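You operate a simulated robot arm through the tools that you are given. There is no shell and no other tool. Be economical: measure what you need, move in short steps, check, and stop when the job is done.

You run a simulated robot arm. Do the job below in one go: nothing can be reset, and whatever is moved stays where it is left.

Task
Put the withdrawal holder that says "810" from the top of the back desk on the top of the archive cupboard. Put the yellow slips on the top of the back desk away on the left end of the front desk. Take the yellow bundle on the top of the back desk and put it away in the long black tray. Any order will do. Set down upright: withdrawal holder.

Only the result counts: the job must be done as asked and must still hold three seconds after the hand-in. Knocking over, shifting, dropping, spilling or breaking anything else fails it.

Robot
A 6-joint arm with a four-finger gripper on a trunk, on a base that drives. Base frame: it is fixed to the floor where the robot stands at the start and does not move with it; the origin is under the middle of the robot, x ahead of it, y to its left, z up; the surface under the hand at the start is at about z = 75. Lengths are in cm, angles in rad, forces in N, time in s.
With the tool pointing down near the work surface it reaches from about 42 to 92 cm from the robot's upright axis, wherever it stands. Its first joint turns from -2.897 to 2.897 rad. Places, roughly: left end of the front desk [-130, 100, 80]; long black tray (71x19 cm) [50, 422, 76]; top of the archive cupboard [310, 200, 80]. Payload 3.43 kg.
Tool frame: the origin (TCP) lies between the finger pads and is the grasp point; the fingertips stand 3 cm ahead of it; z points along the fingers, y is the line along which they close. Largest opening 12 cm; the body of the gripper starts 8.5 cm behind the TCP.
Orientation is that of the tool frame in the base frame, as a unit quaternion [w, x, y, z]. With the fingers straight down and closing along the base's y, the tool's x points along the base's -x, its y along +y and its z along -z.

Tools
- The arm moves only by the tool drive_tool. Its argument "commands" is a list of rows, each a list of 6 numbers: the shift along the tool's x, y, z in cm, then the turn, a rotation vector about the tool's x, y, z in rad. In form: [[tx, ty, tz, wx, wy, wz], ...]. A call has 1 to 12 rows; each row shifts and turns the commanded pose from where the row before left it, along the tool's axes as they then stand. "hand" is the finger opening in cm, from 0 to 12, set as the call begins (left out, the last holds). Each row takes 0.2 s and may step no farther than 5 cm and 0.15 rad from the row before; otherwise, or with a gripper value out of range, the whole call is refused. A pose out of reach is approached as far as the arm can. The call stops where the force on the tool passes 40 N (or 10 N more than at its start, if that is more) or the arm is blocked; 0.2 s more then pass. The fingers move at their own pace and stop on an object; they squeeze with about 32 N. The grip force told is the motor's: it shows also when the fingers shut on nothing. Time passes only in rows, and 0.2 s behind the last, so rows that do not move let the fingers close. It gives the time, the measured TCP pose, the force on the tool (base axes), the opening and the grip force at its end, in the units of the frame above (readings bear some noise), with the torque about the TCP (base axes, N m) and any sound that the robot's microphone picked up.
- Cameras (640 x 400 px; columns grow to the right, rows downward): "scene" is now at [5.61, 16.44, 147.42]; the picture's right is [-0.44, -0.90, 0.00], its down [-0.59, 0.29, -0.75] and it looks along [0.67, -0.33, -0.66] (base axes); focal length 296 px, centre (320, 200). "wrist" rides on the gripper at [7.1, -1.7, -12.1] in the tool frame; the picture's right is [0.23, 0.97, 0.00], its down [-0.81, 0.19, -0.55] and it looks along [-0.54, 0.13, 0.83] (tool axes); focal length 275 px, centre (320, 200). There is no depth. A picture from a camera that has moved, and an enlarged one, comes with that camera's place and axes in the base frame and with its lens.
- snapshot(camera): a new picture of that camera. The clock stands still meanwhile.
- move_column(by): slides the trunk up (or, below 0, down) by that many cm; the arm and the scene camera ride with it, the base frame stays. It gives what a move gives, with no picture.
- drive_base(legs): drives the robot by 1 to 6 legs, each [ahead, left, turn to the left] in cm, cm and rad, along the robot's own axes; the way and the turn of a leg run together, so that a leg with both is an arc; at most 150 cm and 3.142 rad a leg. The arm and the cameras ride along, it lands a little off, and it stops where it bumps. It gives what a move gives.
- head_to(pan, tilt): turns the head with the scene camera to pan (to the left, within 2.094 rad either way) and tilt (down, from -0.506 to 1.204), counted from straight ahead of the robot. It gives what a move gives.
- inspect(camera, box): a new picture of the part [left, top, right, bottom] of that camera's present view, enlarged. The clock stands still meanwhile.
- sign_off(): hands the job in; it is judged then, once.

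Go step by step. Nothing tells you exact positions but the pictures and the camera data: compare them with the known pose of the tool, close in by small moves and look again before you grip or let go. The budget is 165 turns and 120 pictures, counting those below and the enlarged ones. Unless the task says otherwise, let go and move clear before handing in, and close with one line.

The tools are called after "Request:" by a JSON object that holds its "op" and its "data". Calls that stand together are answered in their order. drive_tool: Moves the arm, as the interface text tells. Its arguments: {"type":"object","properties":{"commands":{"type":"array"},"hand":{"type":"number"}},"required":["commands"]} The other tools are called the same way: move_column (by) slides the trunk up or down; drive_base (legs) drives the base; head_to (pan, tilt) turns the head that bears the scene camera; snapshot (camera) takes a picture; inspect (camera, box) takes an enlarged picture of a part of a camera's view; sign_off () hands the job in.

At the start:

```text
time: 0.0
tcp_pos: [48.02, -12.05, 100.17]
ee_rot: [0.0, 0.0, 1.0, 0.001]
ft_force: [-0.4, 0.1, 0.5]
torque: [-0.01, 0.01, -0.03]
grip_width: 12.01
grasp_force: 0.0
trunk travel left (down, up): [-5.0, 49.0]
robot x, y, heading: [-0.28, -0.18, 0.003]
head pan, tilt: [-0.457, 0.721]
```

scene: 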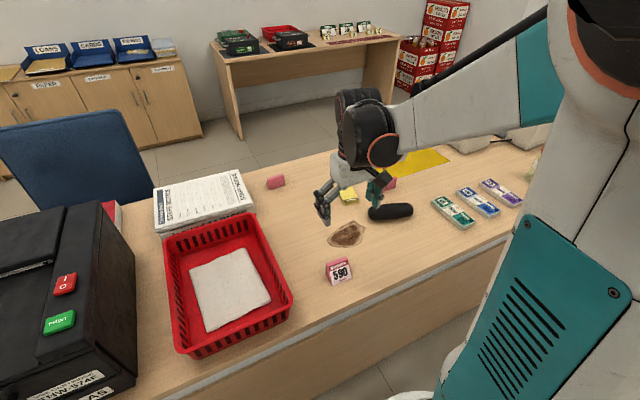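
wrist: 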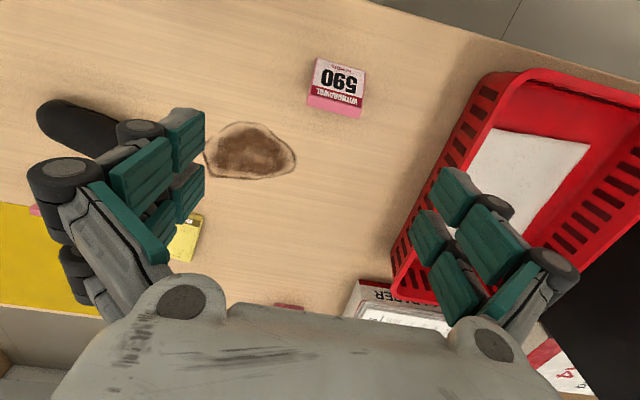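

I see a desk with a red basket, a 590 withdrawal holder, and coloured bundles in front. I'll look around to identify the back desk and other places.

Request:
{"op": "inspect", "data": {"camera": "scene", "box": [240, 130, 560, 300]}}

Request:
{"op": "inspect", "data": {"camera": "scene", "box": [0, 0, 480, 130]}}

Request:
{"op": "head_to", "data": {"pan": 0.7, "tilt": 0.4}}

```text
2.00 times, centred on (400, 215) of scene
camera zoom: at [5.61, 16.44, 147.42], right [-0.44, -0.9, 0.0], down [-0.59, 0.29, -0.75], along [0.67, -0.33, -0.66], focal length 591 px, centre (160, 170)
```

zoom: 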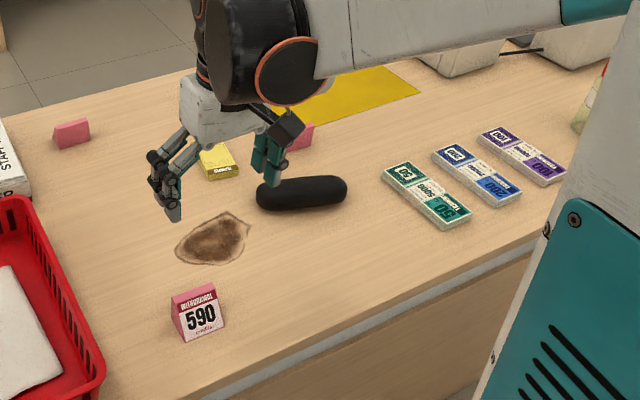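

```text
1.33 times, centred on (240, 65) of scene
camera zoom: at [5.61, 16.44, 147.42], right [-0.44, -0.9, 0.0], down [-0.59, 0.29, -0.75], along [0.67, -0.33, -0.66], focal length 394 px, centre (427, 380)
```

zoom: 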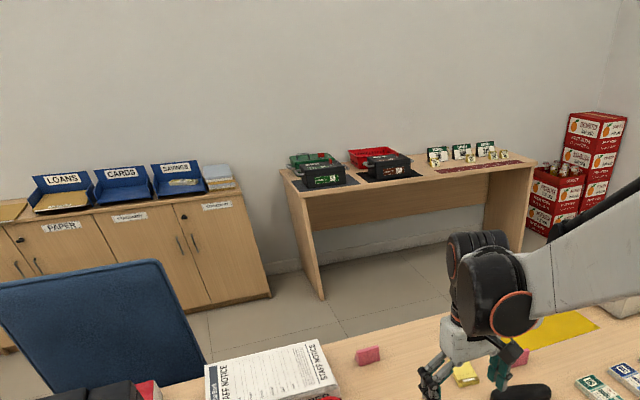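

```text
time: 1.4
tcp_pos: [48.0, -12.15, 100.1]
ee_rot: [0.0, 0.0, 1.0, 0.0]
ft_force: [0.0, 0.4, 0.1]
torque: [0.05, 0.03, 0.0]
grip_width: 12.0
grasp_force: 0.0
trunk travel left (down, up): [-5.0, 49.0]
robot x, y, heading: [0.07, 0.02, 0.002]
head pan, tilt: [0.7, 0.4]
```

The desk before me carries three pink holders and a yellow item. I look around further.

Request:
{"op": "snapshot", "data": {"camera": "scene"}}

Request:
{"op": "head_to", "data": {"pan": 1.6, "tilt": 0.4}}

Request:
{"op": "snapshot", "data": {"camera": "scene"}}

Request:
{"op": "head_to", "data": {"pan": 2.09, "tilt": 0.5}}

Request:
{"op": "snapshot", "data": {"camera": "scene"}}

Request:
{"op": "head_to", "data": {"pan": -1.1, "tilt": 0.6}}

Request:
{"op": "snapshot", "data": {"camera": "scene"}}

Request:
{"op": "head_to", "data": {"pan": -2.09, "tilt": 0.5}}

Request:
{"op": "snapshot", "data": {"camera": "scene"}}

```text
115 pictures are left
camera scene: at [5.15, 26.11, 150.28], right [0.64, -0.77, 0.0], down [-0.3, -0.25, -0.92], along [0.7, 0.59, -0.39], focal length 296 px, centre (320, 200)
```

scene: 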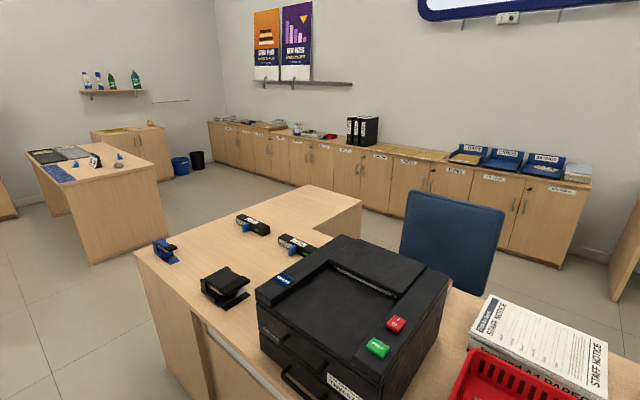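

```text
time: 2.6
tcp_pos: [48.16, -12.25, 100.17]
ee_rot: [0.0, 0.0, 1.0, 0.0]
ft_force: [0.2, 0.1, 1.1]
torque: [0.02, -0.03, -0.03]
grip_width: 12.02
grasp_force: 0.1
trunk travel left (down, up): [-5.0, 49.0]
robot x, y, heading: [0.05, 0.01, 0.002]
head pan, tilt: [1.6, 0.4]
```

```text
114 pictures are left
camera scene: at [-2.21, 29.41, 150.28], right [1.0, 0.03, 0.0], down [0.01, -0.39, -0.92], along [-0.03, 0.92, -0.39], focal length 296 px, centre (320, 200)
```

scene: 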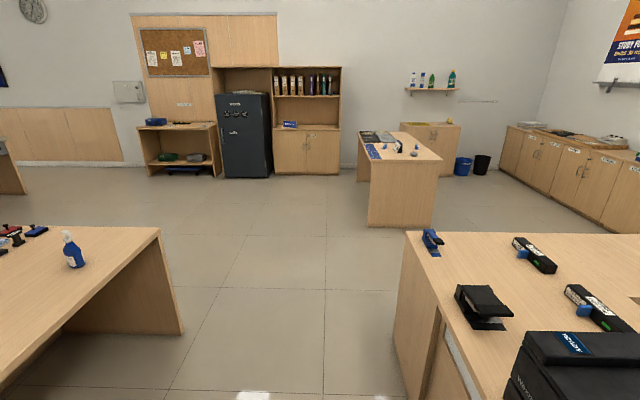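

```text
time: 3.5
tcp_pos: [48.18, -12.23, 100.11]
ee_rot: [0.0, 0.0, 1.0, 0.0]
ft_force: [0.0, 0.1, -0.8]
torque: [0.01, 0.0, 0.02]
grip_width: 11.99
grasp_force: 0.0
trunk travel left (down, up): [-5.0, 49.0]
robot x, y, heading: [0.06, 0.0, 0.001]
head pan, tilt: [2.089, 0.499]
```

```text
113 pictures are left
camera scene: at [-6.44, 28.06, 149.37], right [0.87, 0.49, 0.0], down [0.24, -0.42, -0.88], along [-0.43, 0.76, -0.48], focal length 296 px, centre (320, 200)
```

scene: 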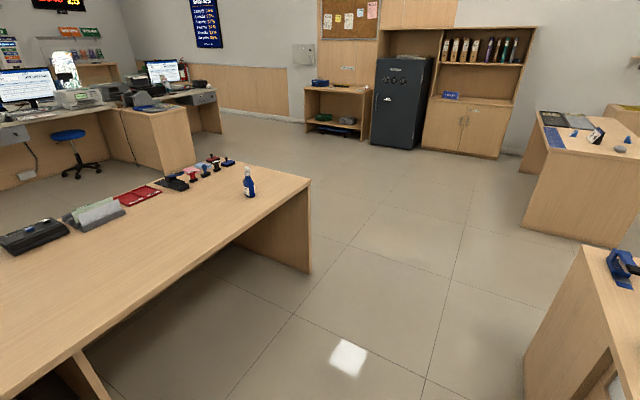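

```text
time: 6.2
tcp_pos: [48.14, -12.21, 100.13]
ee_rot: [0.0, 0.001, 1.0, -0.001]
ft_force: [-0.1, -0.1, 0.2]
torque: [-0.02, -0.02, 0.04]
grip_width: 12.0
grasp_force: 0.0
trunk travel left (down, up): [-5.0, 49.0]
robot x, y, heading: [0.06, -0.16, -0.001]
head pan, tilt: [-1.1, 0.6]
```

```text
112 pictures are left
camera scene: at [2.08, 12.28, 148.46], right [-0.89, -0.45, 0.0], down [-0.26, 0.5, -0.83], along [0.37, -0.73, -0.56], focal length 296 px, centre (320, 200)
```

scene: 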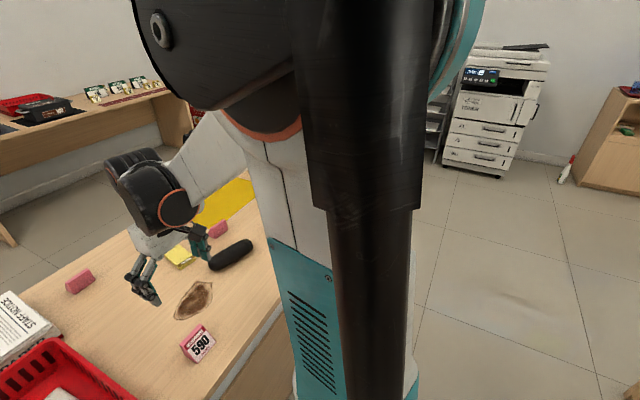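

```text
time: 7.5
tcp_pos: [48.21, -12.16, 100.16]
ee_rot: [-0.001, 0.001, 1.0, 0.001]
ft_force: [-0.8, 0.6, 0.0]
torque: [-0.01, 0.02, 0.01]
grip_width: 12.02
grasp_force: 0.1
trunk travel left (down, up): [-5.0, 49.0]
robot x, y, heading: [-0.05, -0.01, -0.002]
head pan, tilt: [-2.089, 0.499]
```

```text
111 pictures are left
camera scene: at [-6.44, 12.24, 149.37], right [-0.87, 0.49, 0.0], down [0.24, 0.42, -0.88], along [-0.43, -0.76, -0.48], focal length 296 px, centre (320, 200)
```

scene: 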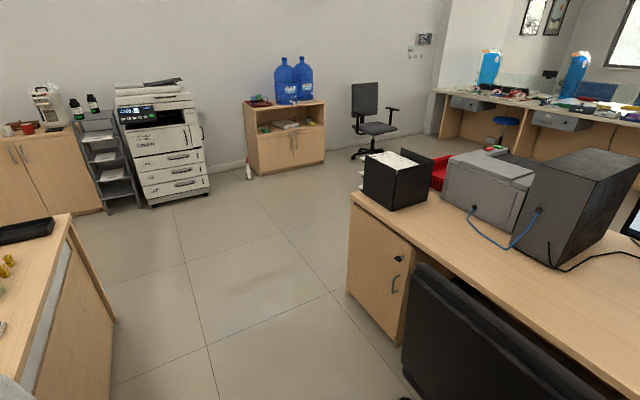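

The desk ahead is the back desk. I'll raise the trunk and shift right for a better look at its right part.

Request:
{"op": "move_column", "data": {"by": 20}}

Request:
{"op": "drive_base", "data": {"legs": [[0, -40, 0]]}}

Request:
{"op": "head_to", "data": {"pan": 0.2, "tilt": 0.8}}

Request:
{"op": "snapshot", "data": {"camera": "scene"}}

Request:
{"op": "snapshot", "data": {"camera": "wrist"}}

```text
time: 9.7
tcp_pos: [48.18, -12.27, 120.13]
ee_rot: [0.0, 0.0, 1.0, -0.001]
ft_force: [-0.1, -0.2, 0.1]
torque: [0.0, -0.02, 0.0]
grip_width: 12.0
grasp_force: 0.0
trunk travel left (down, up): [-25.0, 29.0]
robot x, y, heading: [-0.12, 0.39, -0.002]
head pan, tilt: [-2.089, 0.499]
```

```text
time: 12.2
tcp_pos: [48.27, -52.15, 120.1]
ee_rot: [0.0, -0.002, 1.0, 0.0]
ft_force: [-0.5, -0.6, -0.1]
torque: [0.0, -0.04, -0.01]
grip_width: 11.97
grasp_force: 0.1
trunk travel left (down, up): [-25.0, 29.0]
robot x, y, heading: [0.41, -39.96, 0.0]
head pan, tilt: [-2.089, 0.499]
```

```text
time: 14.3
tcp_pos: [48.24, -52.22, 120.04]
ee_rot: [0.0, -0.002, 1.0, 0.001]
ft_force: [0.7, 0.5, 0.7]
torque: [0.02, -0.03, -0.01]
grip_width: 12.01
grasp_force: 0.1
trunk travel left (down, up): [-25.0, 29.0]
robot x, y, heading: [-0.41, -40.28, 0.004]
head pan, tilt: [0.201, 0.799]
```

```text
110 pictures are left
camera scene: at [5.96, -18.38, 166.77], right [0.2, -0.98, 0.0], down [-0.7, -0.15, -0.7], along [0.68, 0.14, -0.72], focal length 296 px, centre (320, 200)
```

scene: 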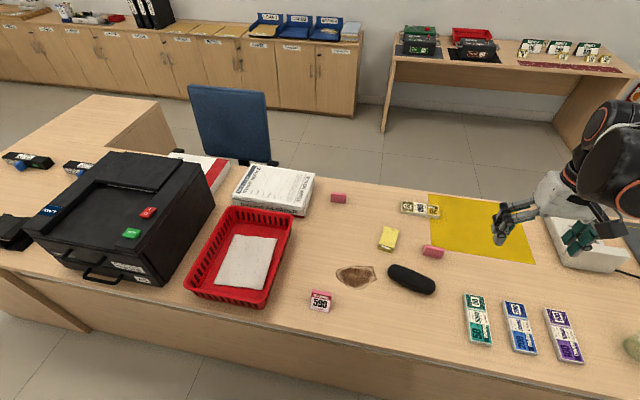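

```text
109 pictures are left
camera wrist: at [41.01, -53.89, 132.18], right [-0.23, 0.97, 0.0], down [0.81, 0.2, 0.55], along [0.54, 0.13, -0.83], focal length 275 px, centre (320, 200)
```

wrist: 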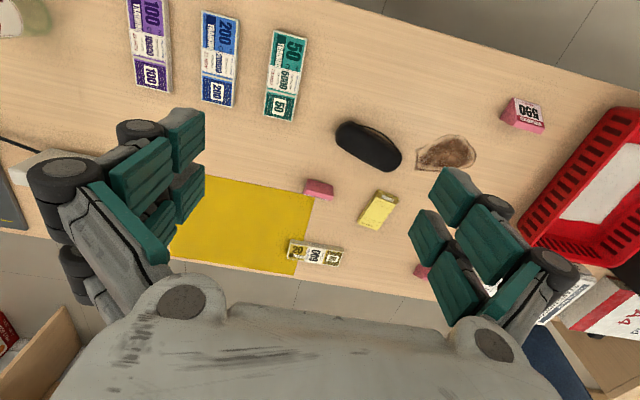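

Request:
{"op": "inspect", "data": {"camera": "scene", "box": [300, 180, 480, 300]}}

Request:
{"op": "inspect", "data": {"camera": "wrist", "box": [240, 160, 440, 285]}}

```text
3.33 times, centred on (390, 240) of scene
camera zoom: at [5.96, -18.38, 166.77], right [0.2, -0.98, 0.0], down [-0.7, -0.15, -0.7], along [0.68, 0.14, -0.72], focal length 986 px, centre (87, 67)
```

zoom: 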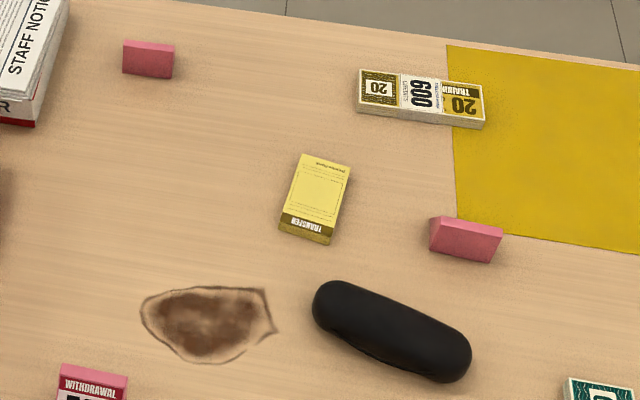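

```text
3.20 times, centred on (340, 222) of wrist
camera zoom: at [41.01, -53.89, 132.18], right [-0.23, 0.97, 0.0], down [0.81, 0.2, 0.55], along [0.54, 0.13, -0.83], focal length 881 px, centre (256, 128)
```

zoom: 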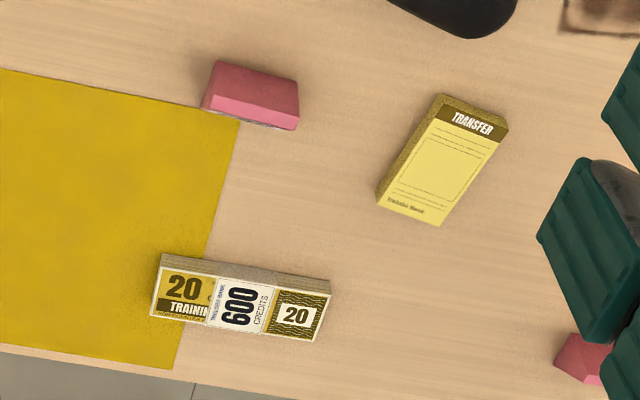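

The near pad ("TRANSFER") is the yellow slips at about (76,-30), and the "20" bundle is at about (94,-42). The two far holders face away. I take the slips first, moving above the pad.

Request:
{"op": "drive_tool", "data": {"commands": [[-2.8, 2.2, 2, 0, 0, 0.085], [-2.8, 2.2, 2, 0, 0, 0.085], [-2.8, 2.2, 2, 0, 0, 0], [-2.8, 2.2, 2, 0, 0, 0], [-2.8, 2.2, 2, 0, 0, 0], [-2.8, 2.2, 2, 0, 0, 0], [-2.8, 2.2, 2, 0, 0, 0], [-2.8, 2.2, 2, 0, 0, 0], [-2.8, 2.2, 2, 0, 0, 0]], "hand": 10}}

Request:
{"op": "snapshot", "data": {"camera": "wrist"}}

Request:
{"op": "snapshot", "data": {"camera": "scene"}}

```text
time: 16.3
tcp_pos: [76.02, -35.94, 101.99]
ee_rot: [0.0, 0.083, 0.997, 0.0]
ft_force: [0.6, 0.1, -0.5]
torque: [-0.02, 0.01, -0.01]
grip_width: 10.0
grasp_force: 0.0
trunk travel left (down, up): [-25.0, 29.0]
robot x, y, heading: [0.06, -39.96, 0.0]
head pan, tilt: [0.201, 0.799]
```

```text
106 pictures are left
camera wrist: at [68.62, -36.54, 114.08], right [-0.07, 1.0, 0.0], down [0.83, 0.06, 0.55], along [0.55, 0.04, -0.83], focal length 275 px, centre (320, 200)
```

wrist: 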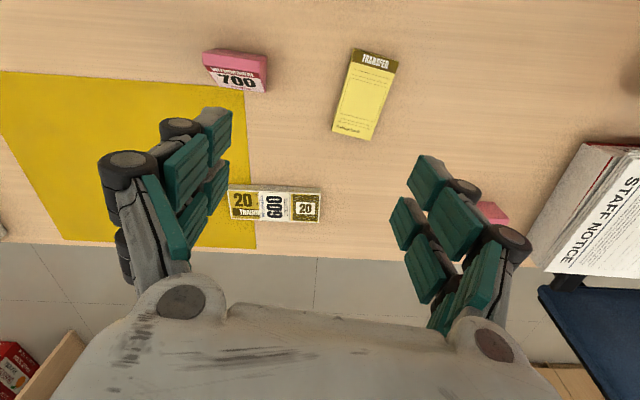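

```text
105 pictures are left
camera scene: at [6.08, -18.35, 166.76], right [0.2, -0.98, 0.0], down [-0.7, -0.15, -0.7], along [0.68, 0.14, -0.72], focal length 296 px, centre (320, 200)
```

scene: 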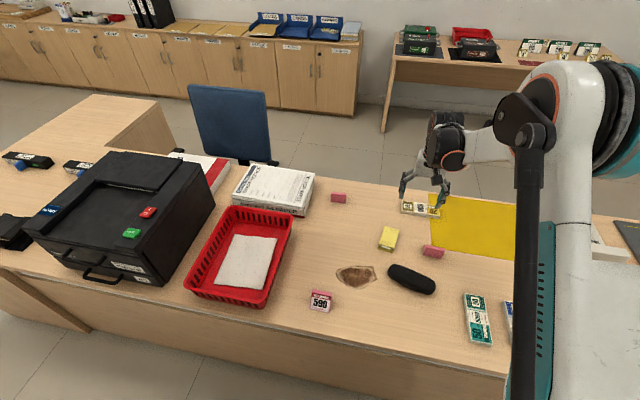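

The right holder reads 700, so 810 must be the far-left one at about (93,-8). I centre over the slips and descend.

Request:
{"op": "drive_tool", "data": {"commands": [[0.3, 2.8, 3, 0, 0, 0], [0, 2.7, 3, 0, 0, 0], [0, 0, 4.5, 0, 0, 0], [0, 0, 4.5, 0, 0, 0], [0, 0, 3, 0, 0, 0]]}}

Request:
{"op": "snapshot", "data": {"camera": "wrist"}}

Request:
{"op": "inspect", "data": {"camera": "scene", "box": [340, 180, 470, 260]}}

```text
time: 17.5
tcp_pos: [76.64, -30.58, 84.13]
ee_rot: [0.0, 0.083, 0.997, 0.0]
ft_force: [-0.3, 0.7, 0.1]
torque: [-0.03, 0.01, -0.02]
grip_width: 9.97
grasp_force: 0.1
trunk travel left (down, up): [-25.0, 29.0]
robot x, y, heading: [-0.29, -40.31, 0.001]
head pan, tilt: [0.201, 0.799]
```

```text
104 pictures are left
camera wrist: at [69.12, -31.1, 96.14], right [-0.07, 1.0, 0.0], down [0.83, 0.06, 0.55], along [0.55, 0.04, -0.83], focal length 275 px, centre (320, 200)
```

wrist: 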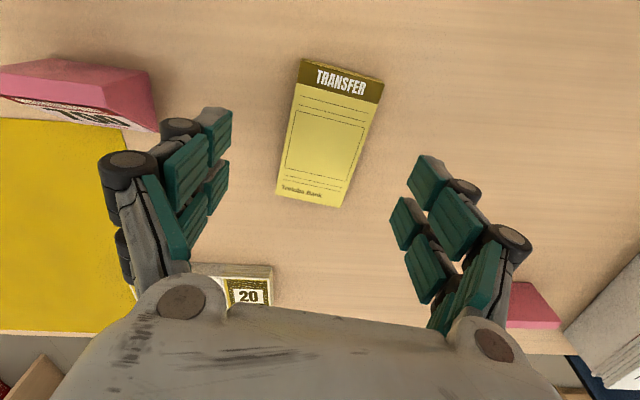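

```text
4.92 times, centred on (405, 220) of scene
camera zoom: at [6.01, -18.35, 166.77], right [0.2, -0.98, 0.0], down [-0.7, -0.15, -0.7], along [0.68, 0.14, -0.72], focal length 1456 px, centre (-98, 102)
```

zoom: 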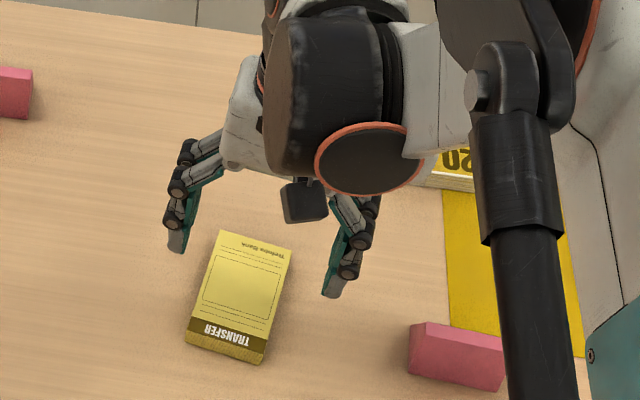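

Aligned. I lower onto the slips and grip.

Request:
{"op": "drive_tool", "data": {"commands": [[0.2, 0.4, 3, 0, 0, -0.015], [0, 0, 1.5, 0, 0, 0], [0, 0, 0.9, 0, 0, 0]]}}

Request:
{"op": "drive_tool", "data": {"commands": [[0, 0, 0, 0, 0, 0], [0, 0, 0, 0, 0, 0], [0, 0, 0, 0, 0, 0]], "hand": 2}}

Request:
{"op": "snapshot", "data": {"camera": "wrist"}}

```text
time: 18.3
tcp_pos: [76.27, -30.13, 78.75]
ee_rot: [0.0, 0.076, 0.997, 0.0]
ft_force: [0.4, -0.9, -0.1]
torque: [0.01, -0.02, 0.01]
grip_width: 9.98
grasp_force: 0.1
trunk travel left (down, up): [-25.0, 29.0]
robot x, y, heading: [-0.26, -40.25, 0.008]
head pan, tilt: [0.201, 0.799]
```

```text
time: 19.1
tcp_pos: [76.24, -30.05, 78.84]
ee_rot: [0.0, 0.075, 0.997, 0.001]
ft_force: [0.3, 0.0, 2.3]
torque: [0.11, -0.06, 0.05]
grip_width: 5.76
grasp_force: 31.7
trunk travel left (down, up): [-25.0, 29.0]
robot x, y, heading: [-0.05, -40.35, 0.002]
head pan, tilt: [0.201, 0.799]
```

```text
102 pictures are left
camera wrist: at [68.93, -30.72, 90.84], right [-0.08, 1.0, 0.0], down [0.83, 0.07, 0.55], along [0.55, 0.04, -0.83], focal length 275 px, centre (320, 200)
```

wrist: 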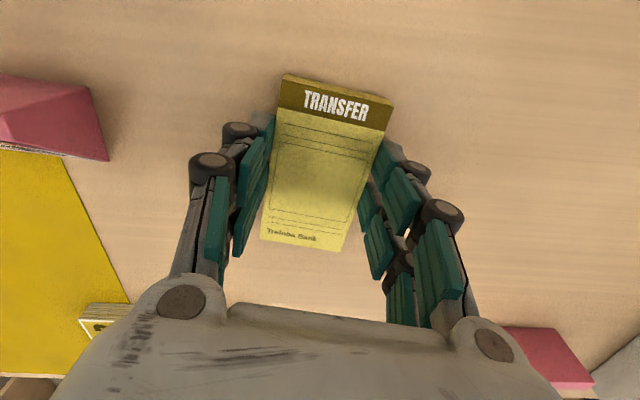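

Gripped at 5.76 cm wide. I lift it and look again.

Request:
{"op": "drive_tool", "data": {"commands": [[0, 0, -2, 0, 0, 0], [0, 0, -4, 0, 0, 0], [0, 0, -4.5, 0, 0, 0], [0, 0, -4.5, 0, 0, 0], [0, 0, -4.5, 0, 0, 0]]}}

Request:
{"op": "snapshot", "data": {"camera": "wrist"}}

Request:
{"op": "head_to", "data": {"pan": 2.09, "tilt": 0.6}}

Request:
{"op": "snapshot", "data": {"camera": "scene"}}

```text
time: 20.3
tcp_pos: [76.2, -30.17, 98.22]
ee_rot: [0.0, 0.074, 0.997, 0.0]
ft_force: [-1.5, 0.1, -0.8]
torque: [0.02, -0.02, 0.02]
grip_width: 5.74
grasp_force: 31.3
trunk travel left (down, up): [-25.0, 29.0]
robot x, y, heading: [0.33, -40.17, 0.002]
head pan, tilt: [0.201, 0.799]
```

```text
101 pictures are left
camera wrist: at [68.9, -30.8, 110.34], right [-0.08, 1.0, 0.0], down [0.83, 0.07, 0.55], along [0.55, 0.04, -0.83], focal length 275 px, centre (320, 200)
```

wrist: 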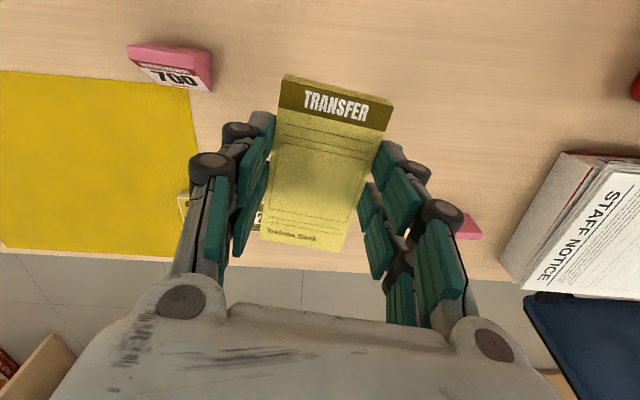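

```text
time: 22.1
tcp_pos: [76.32, -30.06, 98.16]
ee_rot: [0.0, 0.075, 0.997, 0.0]
ft_force: [0.3, 0.6, -1.0]
torque: [0.04, -0.01, 0.0]
grip_width: 5.76
grasp_force: 31.5
trunk travel left (down, up): [-25.0, 29.0]
robot x, y, heading: [-0.07, -40.11, 0.005]
head pan, tilt: [2.089, 0.6]
```

```text
100 pictures are left
camera scene: at [-6.31, -12.34, 168.46], right [0.87, 0.5, 0.0], down [0.28, -0.49, -0.83], along [-0.41, 0.72, -0.56], focal length 296 px, centre (320, 200)
```

scene: 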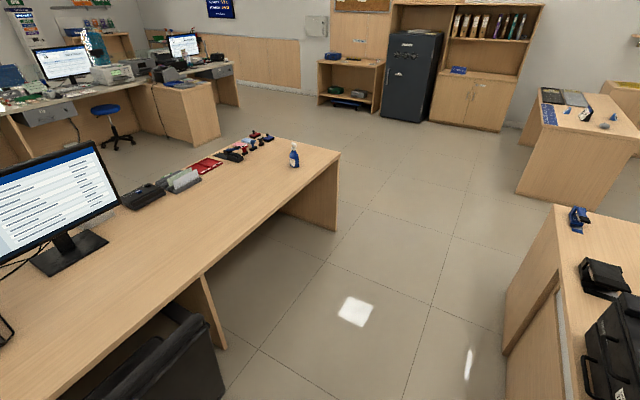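

Slips held well. I raise, retract the arm, and then turn to the front desk behind me.

Request:
{"op": "move_column", "data": {"by": 25}}

Request:
{"op": "drive_tool", "data": {"commands": [[4, 0, 0, 0, 0, 0], [4, 0, 0, 0, 0, 0], [4, 0, 0, 0, 0, 0], [4, 0, 0, 0, 0, 0], [4, 0, 0, 0, 0, 0], [4, 0, 0, 0, 0, 0], [4, 0, 0, 0, 0, 0]]}}

Request:
{"op": "drive_base", "data": {"legs": [[-25, 0, 0], [0, 0, 1.57], [0, 0, 1.57], [0, -143, 0]]}}

Request:
{"op": "head_to", "data": {"pan": 0.3, "tilt": 0.8}}

Request:
{"op": "snapshot", "data": {"camera": "scene"}}

```text
time: 24.7
tcp_pos: [76.28, -30.22, 123.25]
ee_rot: [0.0, 0.075, 0.997, 0.0]
ft_force: [0.3, 0.0, -0.7]
torque: [0.03, -0.01, 0.01]
grip_width: 5.75
grasp_force: 31.7
trunk travel left (down, up): [-50.0, 4.0]
robot x, y, heading: [-0.03, -39.95, 0.007]
head pan, tilt: [2.089, 0.6]
```

```text
time: 26.3
tcp_pos: [48.33, -25.81, 123.38]
ee_rot: [0.001, 0.076, 0.997, 0.0]
ft_force: [-0.2, 0.4, -1.4]
torque: [-0.01, -0.02, 0.01]
grip_width: 5.73
grasp_force: 32.1
trunk travel left (down, up): [-50.0, 4.0]
robot x, y, heading: [-0.08, -40.34, 0.002]
head pan, tilt: [2.089, 0.6]
```

```text
time: 42.5
tcp_pos: [-73.03, 88.31, 123.21]
ee_rot: [0.001, 0.997, -0.078, 0.0]
ft_force: [-0.2, 0.0, 0.0]
torque: [-0.02, -0.04, 0.03]
grip_width: 5.77
grasp_force: 31.8
trunk travel left (down, up): [-50.0, 4.0]
robot x, y, heading: [-24.64, 102.39, 3.142]
head pan, tilt: [2.089, 0.6]
```

```text
time: 44.3
tcp_pos: [-73.1, 88.16, 123.12]
ee_rot: [0.0, 0.997, -0.077, 0.0]
ft_force: [0.2, -0.6, -0.7]
torque: [0.03, -0.02, -0.01]
grip_width: 5.74
grasp_force: 32.2
trunk travel left (down, up): [-50.0, 4.0]
robot x, y, heading: [-24.75, 102.11, 3.136]
head pan, tilt: [0.3, 0.799]
```

```text
99 pictures are left
camera scene: at [-30.27, 80.01, 191.77], right [-0.3, 0.96, 0.0], down [0.69, 0.21, -0.7], along [-0.67, -0.21, -0.72], focal length 296 px, centre (320, 200)
```

scene: 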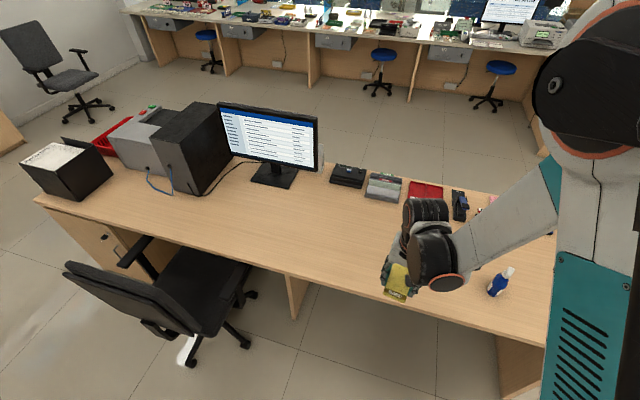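

The front desk's left part is free near (-120, 95). I drive up closer and check.

Request:
{"op": "drive_base", "data": {"legs": [[25, 0, 0]]}}

Request:
{"op": "drive_tool", "data": {"commands": [[-4, 0, 3, 0, 0, 0], [-4, 0, 3, 0, 0, 0], [-4, 0, 3, 0, 0, 0], [-4, 0, 3, 0, 0, 0], [-4, 0, 3, 0, 0, 0]]}}

Request:
{"op": "head_to", "data": {"pan": 0.0, "tilt": 0.9}}

Request:
{"op": "snapshot", "data": {"camera": "scene"}}

Request:
{"op": "snapshot", "data": {"camera": "wrist"}}

```text
time: 46.1
tcp_pos: [-98.05, 88.32, 123.13]
ee_rot: [0.0, 0.997, -0.079, 0.0]
ft_force: [-0.7, -0.4, -1.0]
torque: [0.01, -0.11, 0.02]
grip_width: 5.74
grasp_force: 31.9
trunk travel left (down, up): [-50.0, 4.0]
robot x, y, heading: [-49.62, 101.86, 3.141]
head pan, tilt: [0.3, 0.799]
```

```text
time: 47.3
tcp_pos: [-118.04, 91.4, 107.94]
ee_rot: [0.001, 0.997, -0.078, 0.001]
ft_force: [-0.9, 0.1, -2.5]
torque: [0.0, -0.08, 0.05]
grip_width: 5.75
grasp_force: 33.0
trunk travel left (down, up): [-50.0, 4.0]
robot x, y, heading: [-49.4, 102.15, 3.138]
head pan, tilt: [0.3, 0.799]
```

```text
time: 48.1
tcp_pos: [-117.92, 91.41, 108.03]
ee_rot: [0.0, 0.997, -0.079, 0.0]
ft_force: [0.3, -0.1, -1.0]
torque: [0.0, -0.01, -0.01]
grip_width: 5.75
grasp_force: 31.8
trunk travel left (down, up): [-50.0, 4.0]
robot x, y, heading: [-49.51, 102.46, 3.14]
head pan, tilt: [0.0, 0.901]
```

```text
98 pictures are left
camera scene: at [-55.14, 82.43, 190.98], right [0.0, 1.0, 0.0], down [0.78, 0.0, -0.62], along [-0.62, 0.0, -0.78], focal length 296 px, centre (320, 200)
```

scene: 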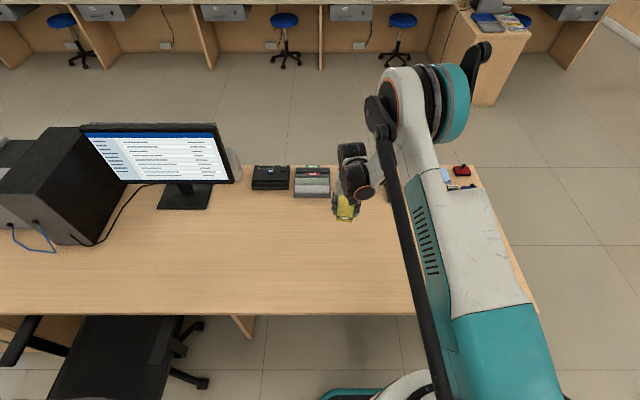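

```text
97 pictures are left
camera wrist: at [-110.66, 91.94, 120.19], right [0.08, -1.0, 0.0], down [-0.83, -0.06, 0.55], along [-0.55, -0.04, -0.83], focal length 275 px, centre (320, 200)
```

wrist: 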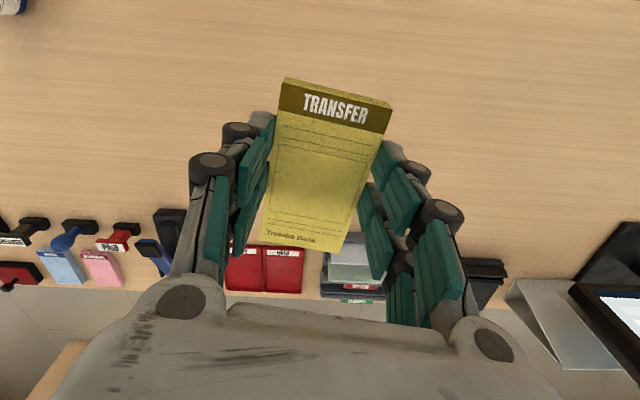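

Clear space below. I shift to about (-123, 98) and lower.

Request:
{"op": "drive_tool", "data": {"commands": [[-3, -3, 2, 0, 0, 0], [-3, -3, 3, 0, 0, 0], [0, 0, 4.5, 0, 0, 0], [0, 0, 4.5, 0, 0, 0], [0, 0, 4.5, 0, 0, 0], [0, 0, 4.5, 0, 0, 0]]}}

Request:
{"op": "snapshot", "data": {"camera": "wrist"}}

Request:
{"op": "inspect", "data": {"camera": "scene", "box": [240, 120, 440, 245]}}

```text
refused: row 2 steps farther than a row can; nothing moved
```

```text
96 pictures are left
camera wrist: at [-110.66, 91.94, 120.19], right [0.08, -1.0, 0.0], down [-0.83, -0.06, 0.55], along [-0.55, -0.04, -0.83], focal length 275 px, centre (320, 200)
```

wrist: 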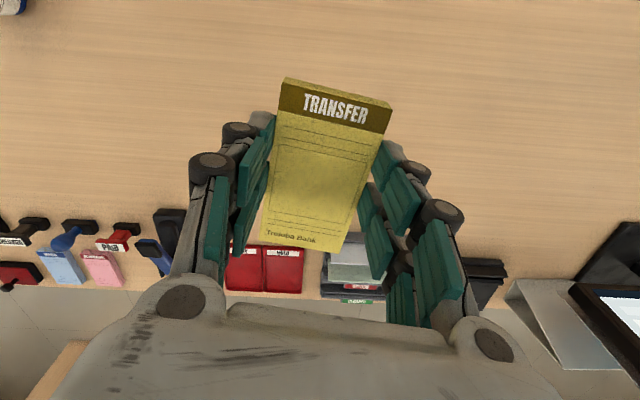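

```text
3.20 times, centred on (340, 182) of scene
camera zoom: at [-55.14, 82.43, 190.98], right [0.0, 1.0, 0.0], down [0.78, 0.0, -0.62], along [-0.62, 0.0, -0.78], focal length 946 px, centre (256, 256)
```

zoom: 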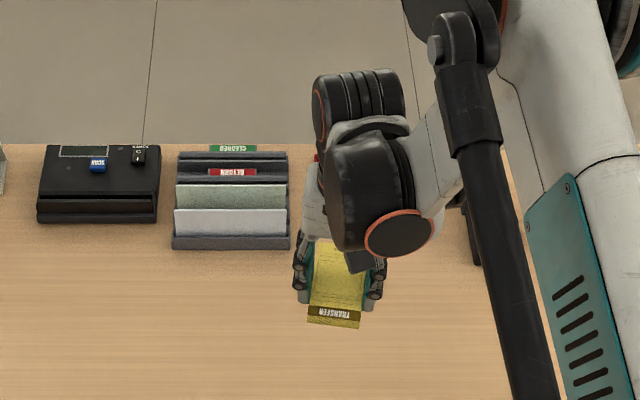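

A row was too long; I split it.

Request:
{"op": "drive_tool", "data": {"commands": [[-3, -3, 2, 0, 0, 0], [-3, -3, 2, 0, 0, 0], [0, 0, 4.5, 0, 0, 0], [0, 0, 4.5, 0, 0, 0], [0, 0, 4.5, 0, 0, 0], [0, 0, 4.5, 0, 0, 0]]}}

Request:
{"op": "snapshot", "data": {"camera": "wrist"}}

Request:
{"op": "inspect", "data": {"camera": "scene", "box": [240, 120, 440, 245]}}

```text
time: 49.5
tcp_pos: [-118.43, 98.64, 96.18]
ee_rot: [0.0, 0.997, -0.079, -0.001]
ft_force: [-0.4, -0.1, -0.5]
torque: [-0.02, 0.02, -0.02]
grip_width: 5.75
grasp_force: 31.5
out of reach, approached as far as the arm can: row 4, 5, 6
trunk travel left (down, up): [-50.0, 4.0]
robot x, y, heading: [-49.55, 102.02, 3.14]
head pan, tilt: [0.0, 0.901]
```

```text
94 pictures are left
camera wrist: at [-111.09, 99.12, 108.16], right [0.08, -1.0, 0.0], down [-0.83, -0.06, 0.55], along [-0.55, -0.04, -0.83], focal length 275 px, centre (320, 200)
```

wrist: 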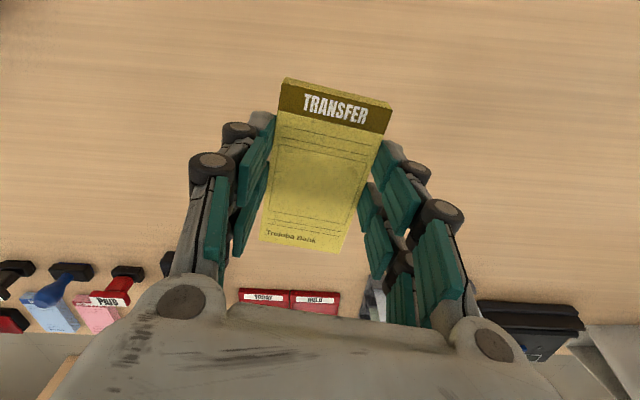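

```text
3.20 times, centred on (340, 182) of scene
camera zoom: at [-54.97, 82.47, 190.99], right [0.0, 1.0, 0.0], down [0.78, 0.0, -0.62], along [-0.62, 0.0, -0.78], focal length 946 px, centre (256, 256)
```

zoom: 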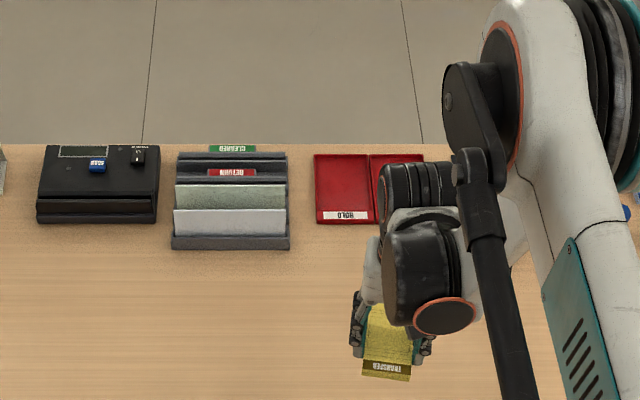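

The arm's vertical reach is limited with the trunk up, so I lower the trunk instead.

Request:
{"op": "move_column", "data": {"by": -12}}

Request:
{"op": "snapshot", "data": {"camera": "wrist"}}

```text
time: 51.0
tcp_pos: [-118.42, 98.6, 84.09]
ee_rot: [0.0, 0.997, -0.079, 0.0]
ft_force: [-0.2, 0.4, -1.0]
torque: [0.02, -0.01, 0.01]
grip_width: 5.75
grasp_force: 31.8
trunk travel left (down, up): [-38.0, 16.0]
robot x, y, heading: [-49.69, 102.51, 3.137]
head pan, tilt: [0.0, 0.901]
```

```text
92 pictures are left
camera wrist: at [-111.16, 99.09, 96.17], right [0.08, -1.0, 0.0], down [-0.83, -0.06, 0.55], along [-0.55, -0.04, -0.83], focal length 275 px, centre (320, 200)
```

wrist: 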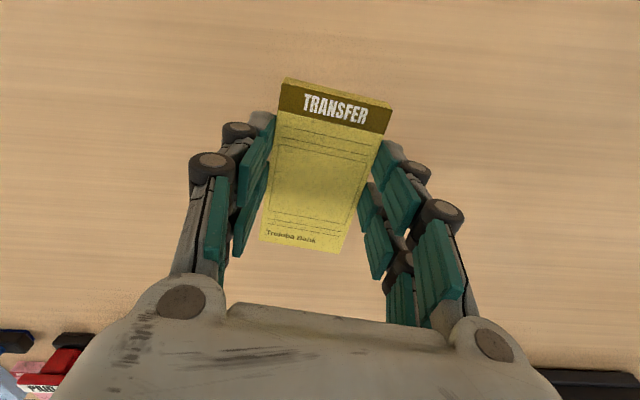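

Request:
{"op": "move_column", "data": {"by": -3.5}}

Request:
{"op": "move_column", "data": {"by": -1}}

Request:
{"op": "move_column", "data": {"by": -0.6}}

Request:
{"op": "snapshot", "data": {"camera": "wrist"}}

```text
time: 51.8
tcp_pos: [-118.44, 98.64, 80.65]
ee_rot: [0.0, 0.997, -0.079, 0.0]
ft_force: [-0.4, 0.3, -1.1]
torque: [0.01, 0.0, 0.02]
grip_width: 5.77
grasp_force: 31.8
trunk travel left (down, up): [-34.5, 19.5]
robot x, y, heading: [-49.48, 102.14, 3.138]
head pan, tilt: [0.0, 0.901]
```

```text
time: 52.4
tcp_pos: [-118.33, 98.58, 79.52]
ee_rot: [0.001, 0.997, -0.079, 0.0]
ft_force: [-1.3, 0.2, -0.6]
torque: [-0.03, 0.0, 0.02]
grip_width: 5.75
grasp_force: 31.9
trunk travel left (down, up): [-33.5, 20.5]
robot x, y, heading: [-49.6, 102.8, 3.14]
head pan, tilt: [0.0, 0.901]
```

```text
time: 52.9
tcp_pos: [-118.45, 98.47, 79.03]
ee_rot: [0.0, 0.997, -0.079, 0.001]
ft_force: [-0.1, -1.1, -0.9]
torque: [0.0, -0.01, 0.02]
grip_width: 5.76
grasp_force: 31.7
trunk travel left (down, up): [-32.9, 21.1]
robot x, y, heading: [-49.47, 102.13, 3.144]
head pan, tilt: [0.0, 0.901]
```

```text
91 pictures are left
camera wrist: at [-111.16, 99.09, 91.05], right [0.08, -1.0, 0.0], down [-0.83, -0.06, 0.55], along [-0.55, -0.04, -0.83], focal length 275 px, centre (320, 200)
```

wrist: 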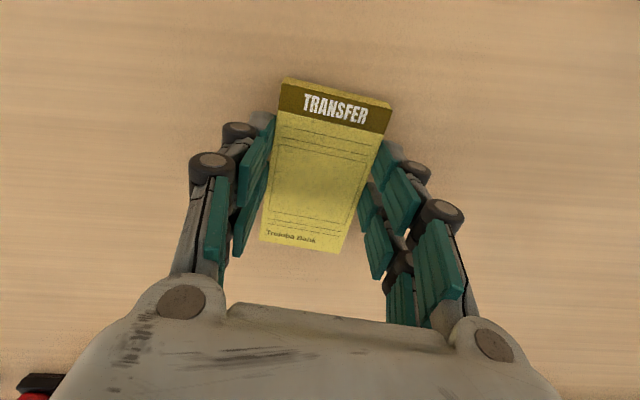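

Request:
{"op": "move_column", "data": {"by": -0.4}}

Request:
{"op": "move_column", "data": {"by": -0.3}}

```text
time: 53.4
tcp_pos: [-118.33, 98.55, 78.82]
ee_rot: [0.0, 0.997, -0.078, -0.001]
ft_force: [-6.6, -0.4, 26.0]
torque: [-0.03, 0.04, 0.0]
grip_width: 5.77
grasp_force: 32.0
trunk travel left (down, up): [-32.5, 21.5]
robot x, y, heading: [-49.04, 102.28, 3.141]
head pan, tilt: [0.0, 0.901]
```

```text
time: 54.0
tcp_pos: [-118.28, 98.53, 78.36]
ee_rot: [0.0, 0.997, -0.079, -0.002]
ft_force: [-2.0, -0.7, 24.6]
torque: [-0.05, 0.06, 0.0]
grip_width: 5.78
grasp_force: 32.2
trunk travel left (down, up): [-32.2, 21.8]
robot x, y, heading: [-49.33, 102.11, 3.141]
head pan, tilt: [0.0, 0.901]
```

Contact with the desk felt (≈25 N). I open the fingers and rise.

Request:
{"op": "drive_tool", "data": {"commands": [[0, 0, 0, 0, 0, 0], [0, 0, 0, 0, 0, 0], [0, 0, 0, 0, 0, 0]], "hand": 9}}

Request:
{"op": "move_column", "data": {"by": 20}}

Request:
{"op": "snapshot", "data": {"camera": "wrist"}}

```text
time: 54.8
tcp_pos: [-118.39, 98.51, 78.28]
ee_rot: [0.0, 0.997, -0.079, 0.0]
ft_force: [-1.2, 0.1, 0.4]
torque: [-0.02, -0.02, -0.02]
grip_width: 9.0
grasp_force: 0.1
trunk travel left (down, up): [-32.2, 21.8]
robot x, y, heading: [-48.99, 102.72, 3.137]
head pan, tilt: [0.0, 0.901]
```

```text
time: 56.9
tcp_pos: [-118.46, 98.69, 98.26]
ee_rot: [0.0, 0.997, -0.078, 0.0]
ft_force: [-0.1, -0.5, 0.1]
torque: [0.01, 0.01, 0.0]
grip_width: 9.0
grasp_force: 0.1
trunk travel left (down, up): [-52.2, 1.8]
robot x, y, heading: [-49.44, 102.17, 3.139]
head pan, tilt: [0.0, 0.901]
```

```text
90 pictures are left
camera wrist: at [-111.17, 99.09, 110.33], right [0.08, -1.0, 0.0], down [-0.83, -0.06, 0.55], along [-0.55, -0.04, -0.83], focal length 275 px, centre (320, 200)
```

wrist: 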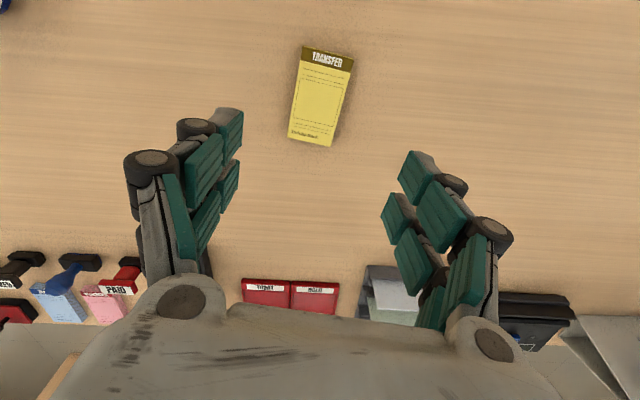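

The slips lie on the front desk. I retract and go back for the yellow bundle.

Request:
{"op": "drive_tool", "data": {"commands": [[3, 0, -3.5, 0, 0, 0], [3, 0, -3.5, 0, 0, 0], [3, 0, -3.5, 0, 0, 0], [3, 0, -3.5, 0, 0, 0], [3, 0, -3.5, 0, 0, 0], [3, 0, -3.5, 0, 0, 0], [3, 0, -3.5, 0, 0, 0]]}}

Request:
{"op": "drive_base", "data": {"legs": [[-25, 0, 0], [0, 143, 0], [0, 0, -1.57], [0, 0, -1.57]]}}

Request:
{"op": "drive_base", "data": {"legs": [[29, 0, 0]]}}

Request:
{"op": "move_column", "data": {"by": -20}}

Request:
{"op": "head_to", "data": {"pan": 0.1, "tilt": 0.7}}

Request:
{"op": "snapshot", "data": {"camera": "scene"}}

```text
time: 58.5
tcp_pos: [-98.36, 95.34, 123.56]
ee_rot: [-0.001, 0.997, -0.078, -0.001]
ft_force: [1.0, -0.2, 0.9]
torque: [0.01, 0.07, 0.01]
grip_width: 8.98
grasp_force: 0.5
out of reach, approached as far as the arm can: row 4, 5
trunk travel left (down, up): [-52.2, 1.8]
robot x, y, heading: [-49.8, 102.19, 3.143]
head pan, tilt: [0.0, 0.901]
```

```text
time: 74.8
tcp_pos: [25.12, -34.41, 123.39]
ee_rot: [0.0, 0.078, 0.997, 0.0]
ft_force: [-0.5, 0.7, -0.2]
torque: [-0.01, -0.03, 0.01]
grip_width: 9.0
grasp_force: 0.1
trunk travel left (down, up): [-52.2, 1.8]
robot x, y, heading: [-24.28, -41.86, 0.002]
head pan, tilt: [0.0, 0.901]
```

```text
time: 76.8
tcp_pos: [54.18, -34.53, 123.32]
ee_rot: [0.0, 0.077, 0.997, 0.0]
ft_force: [0.1, 0.3, -1.2]
torque: [-0.02, 0.05, 0.0]
grip_width: 9.0
grasp_force: 0.1
trunk travel left (down, up): [-52.2, 1.8]
robot x, y, heading: [5.03, -41.23, 0.006]
head pan, tilt: [0.0, 0.901]
```

```text
time: 78.9
tcp_pos: [54.26, -34.51, 103.31]
ee_rot: [0.0, 0.078, 0.997, 0.0]
ft_force: [-0.4, -0.6, -0.7]
torque: [-0.02, 0.02, -0.01]
grip_width: 9.01
grasp_force: 0.1
trunk travel left (down, up): [-32.2, 21.8]
robot x, y, heading: [5.07, -41.19, -0.0]
head pan, tilt: [0.0, 0.901]
```

```text
time: 79.7
tcp_pos: [54.13, -34.45, 103.36]
ee_rot: [0.0, 0.078, 0.997, 0.0]
ft_force: [-0.3, -1.1, 0.2]
torque: [0.0, 0.04, 0.02]
grip_width: 8.99
grasp_force: 0.0
trunk travel left (down, up): [-32.2, 21.8]
robot x, y, heading: [4.8, -41.5, 0.004]
head pan, tilt: [0.099, 0.7]
```

```text
89 pictures are left
camera scene: at [11.56, -20.54, 174.79], right [0.1, -1.0, 0.0], down [-0.64, -0.06, -0.76], along [0.76, 0.08, -0.64], focal length 296 px, centre (320, 200)
```

scene: 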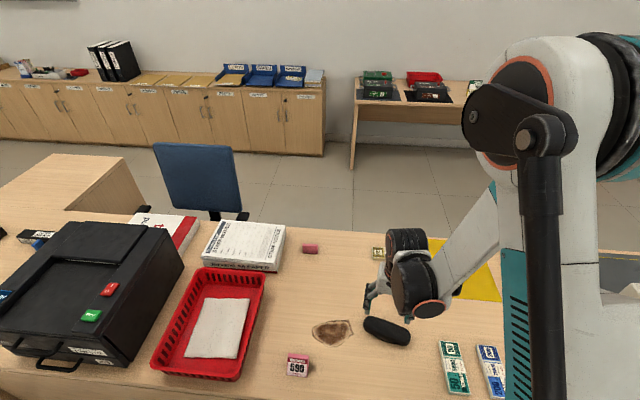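

Bundle is ~15 cm long along y at about (94.2,-41.8). I rotate the gripper 90° and move above it.

Request:
{"op": "drive_tool", "data": {"commands": [[0, 0, 0, 0, 0, 0.138], [0, 0, 0, 0, 0, 0.138], [0, 0, 0, 0, 0, 0.138], [0, 0, 0, 0, 0, 0.138], [0, 0, 0, 0, 0, 0.138], [0, 0, 0, 0, 0, 0.138], [0, 0, 0, 0, 0, 0.138], [0, 0, 0, 0, 0, 0.138], [0, 0, 0, 0, 0, 0.138], [0, 0, 0, 0, 0, 0.138]], "hand": 10}}

Request:
{"op": "drive_tool", "data": {"commands": [[-0.865, 3.955, 0.5, 0, 0, 0], [-0.865, 3.955, 0.5, 0, 0, 0], [-0.865, 3.955, 0.5, 0, 0, 0], [-0.865, 3.955, 0.5, 0, 0, 0], [-0.865, 3.955, 0.5, 0, 0, 0], [-0.865, 3.955, 0.5, 0, 0, 0], [-0.865, 3.955, 0.5, 0, 0, 0], [-0.865, 3.955, 0.5, 0, 0, 0], [-0.865, 3.955, 0.5, 0, 0, 0]]}}

Request:
{"op": "snapshot", "data": {"camera": "wrist"}}

Request:
{"op": "snapshot", "data": {"camera": "scene"}}

```text
time: 81.8
tcp_pos: [54.1, -34.5, 103.4]
ee_rot: [-0.001, 0.696, 0.718, 0.0]
ft_force: [-0.1, 0.6, 0.1]
torque: [0.02, 0.03, -0.02]
grip_width: 10.0
grasp_force: 0.0
trunk travel left (down, up): [-32.2, 21.8]
robot x, y, heading: [4.99, -41.77, -0.003]
head pan, tilt: [0.099, 0.7]
```

```text
time: 83.8
tcp_pos: [90.15, -41.07, 98.88]
ee_rot: [0.0, 0.694, 0.72, 0.0]
ft_force: [0.0, 0.3, -0.4]
torque: [-0.01, 0.03, -0.02]
grip_width: 9.94
grasp_force: 0.1
trunk travel left (down, up): [-32.2, 21.8]
robot x, y, heading: [5.1, -41.5, -0.002]
head pan, tilt: [0.099, 0.7]
```

```text
88 pictures are left
camera wrist: at [88.11, -34.01, 110.89], right [0.96, 0.26, 0.0], down [0.22, -0.8, 0.55], along [0.15, -0.53, -0.83], focal length 275 px, centre (320, 200)
```

wrist: 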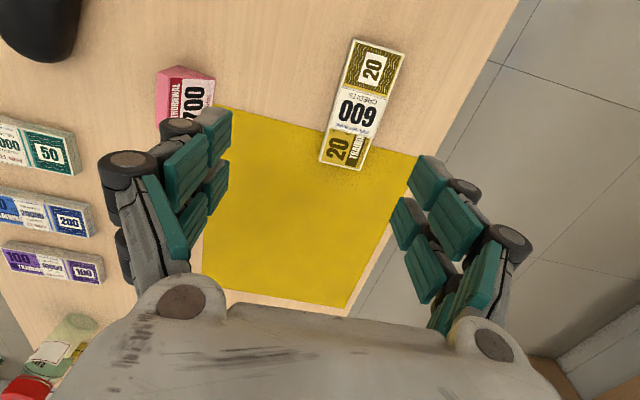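

```text
87 pictures are left
camera scene: at [11.69, -20.56, 174.79], right [0.1, -0.99, 0.0], down [-0.64, -0.06, -0.76], along [0.76, 0.08, -0.65], focal length 296 px, centre (320, 200)
```

scene: 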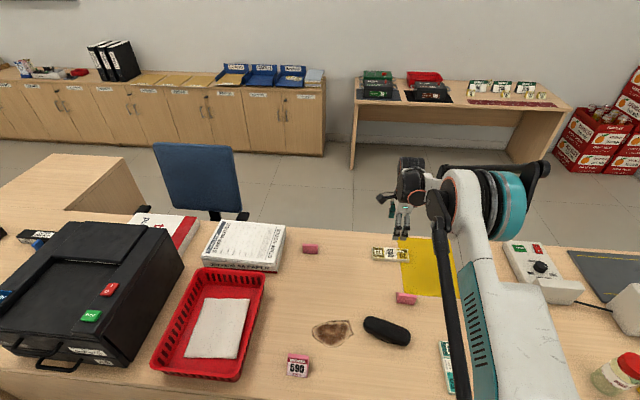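

Bundle centre about (95.3,-41.8). I centre and descend partway.

Request:
{"op": "drive_tool", "data": {"commands": [[-0.45, 2.55, 3, 0, 0, 0], [-0.45, 2.55, 3, 0, 0, -0.01], [0, 0, 3, 0, 0, 0], [0, 0, 3, 0, 0, 0], [0, 0, 3, 0, 0, 0]]}}

Request:
{"op": "snapshot", "data": {"camera": "wrist"}}

```text
time: 85.0
tcp_pos: [88.49, -41.72, 88.64]
ee_rot: [0.0, 0.691, 0.723, 0.0]
ft_force: [0.7, -0.3, 0.5]
torque: [0.03, 0.01, 0.02]
grip_width: 9.98
grasp_force: 0.1
out of reach, approached as far as the arm can: row 2, 3, 4, 5
trunk travel left (down, up): [-32.2, 21.8]
robot x, y, heading: [5.04, -41.52, 0.002]
head pan, tilt: [0.099, 0.7]
```

```text
86 pictures are left
camera wrist: at [86.33, -34.74, 100.67], right [0.96, 0.27, 0.0], down [0.23, -0.8, 0.55], along [0.15, -0.53, -0.83], focal length 275 px, centre (320, 200)
```

wrist: 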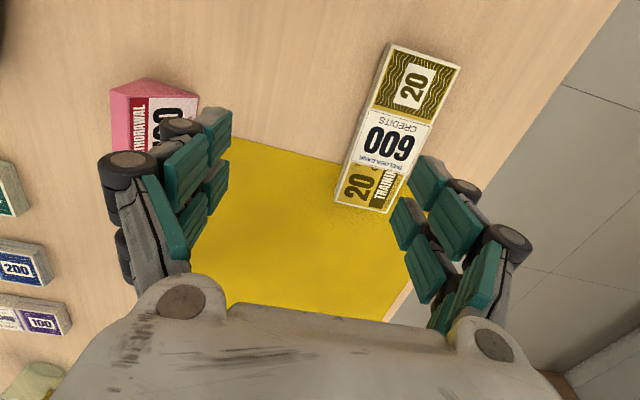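

Out of reach at this trunk height. I raise the tool and lower the trunk for more reach.

Request:
{"op": "drive_tool", "data": {"commands": [[0, 0, -4, 0, 0, 0], [0, 0, -4, 0, 0, 0], [0, 0, -4, 0, 0, 0], [0, 0, -4, 0, 0, 0]]}}

Request:
{"op": "move_column", "data": {"by": -15}}

```text
time: 86.0
tcp_pos: [88.41, -41.73, 104.64]
ee_rot: [0.001, 0.691, 0.723, -0.001]
ft_force: [0.3, 0.0, 1.1]
torque: [-0.01, -0.02, 0.02]
grip_width: 10.02
grasp_force: 0.1
trunk travel left (down, up): [-32.2, 21.8]
robot x, y, heading: [4.82, -41.12, -0.005]
head pan, tilt: [0.099, 0.7]
```

```text
time: 87.8
tcp_pos: [88.45, -41.66, 89.6]
ee_rot: [0.001, 0.69, 0.724, 0.0]
ft_force: [0.3, 0.2, 0.5]
torque: [0.0, 0.0, -0.02]
grip_width: 9.99
grasp_force: 0.0
trunk travel left (down, up): [-17.2, 36.8]
robot x, y, heading: [4.96, -41.83, -0.005]
head pan, tilt: [0.099, 0.7]
```

Request:
{"op": "drive_tool", "data": {"commands": [[-0.2, 3.4, 0, 0, 0, 0], [-0.2, 3.4, 0, 0, 0, 0], [0, 0, 2, 0, 0, 0], [0, 0, 2, 0, 0, 0]]}}

Request:
{"op": "snapshot", "data": {"camera": "wrist"}}

```text
time: 88.8
tcp_pos: [95.36, -41.78, 85.67]
ee_rot: [0.0, 0.691, 0.723, 0.0]
ft_force: [-0.2, -0.3, 0.1]
torque: [-0.02, -0.01, 0.01]
grip_width: 9.97
grasp_force: 0.1
trunk travel left (down, up): [-17.2, 36.8]
robot x, y, heading: [4.96, -41.59, -0.003]
head pan, tilt: [0.099, 0.7]
```

```text
85 pictures are left
camera wrist: at [93.2, -34.79, 97.7], right [0.96, 0.27, 0.0], down [0.23, -0.8, 0.55], along [0.15, -0.53, -0.83], focal length 275 px, centre (320, 200)
```

wrist: 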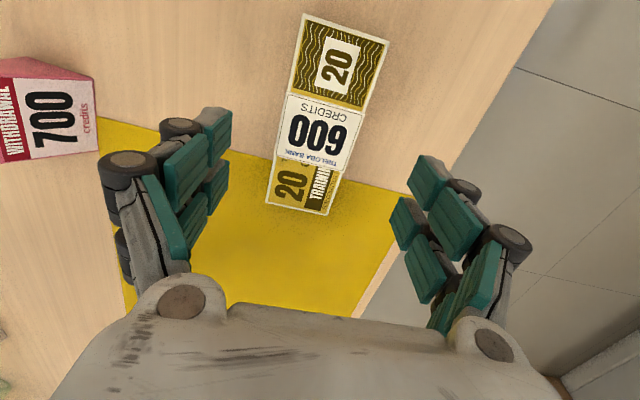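

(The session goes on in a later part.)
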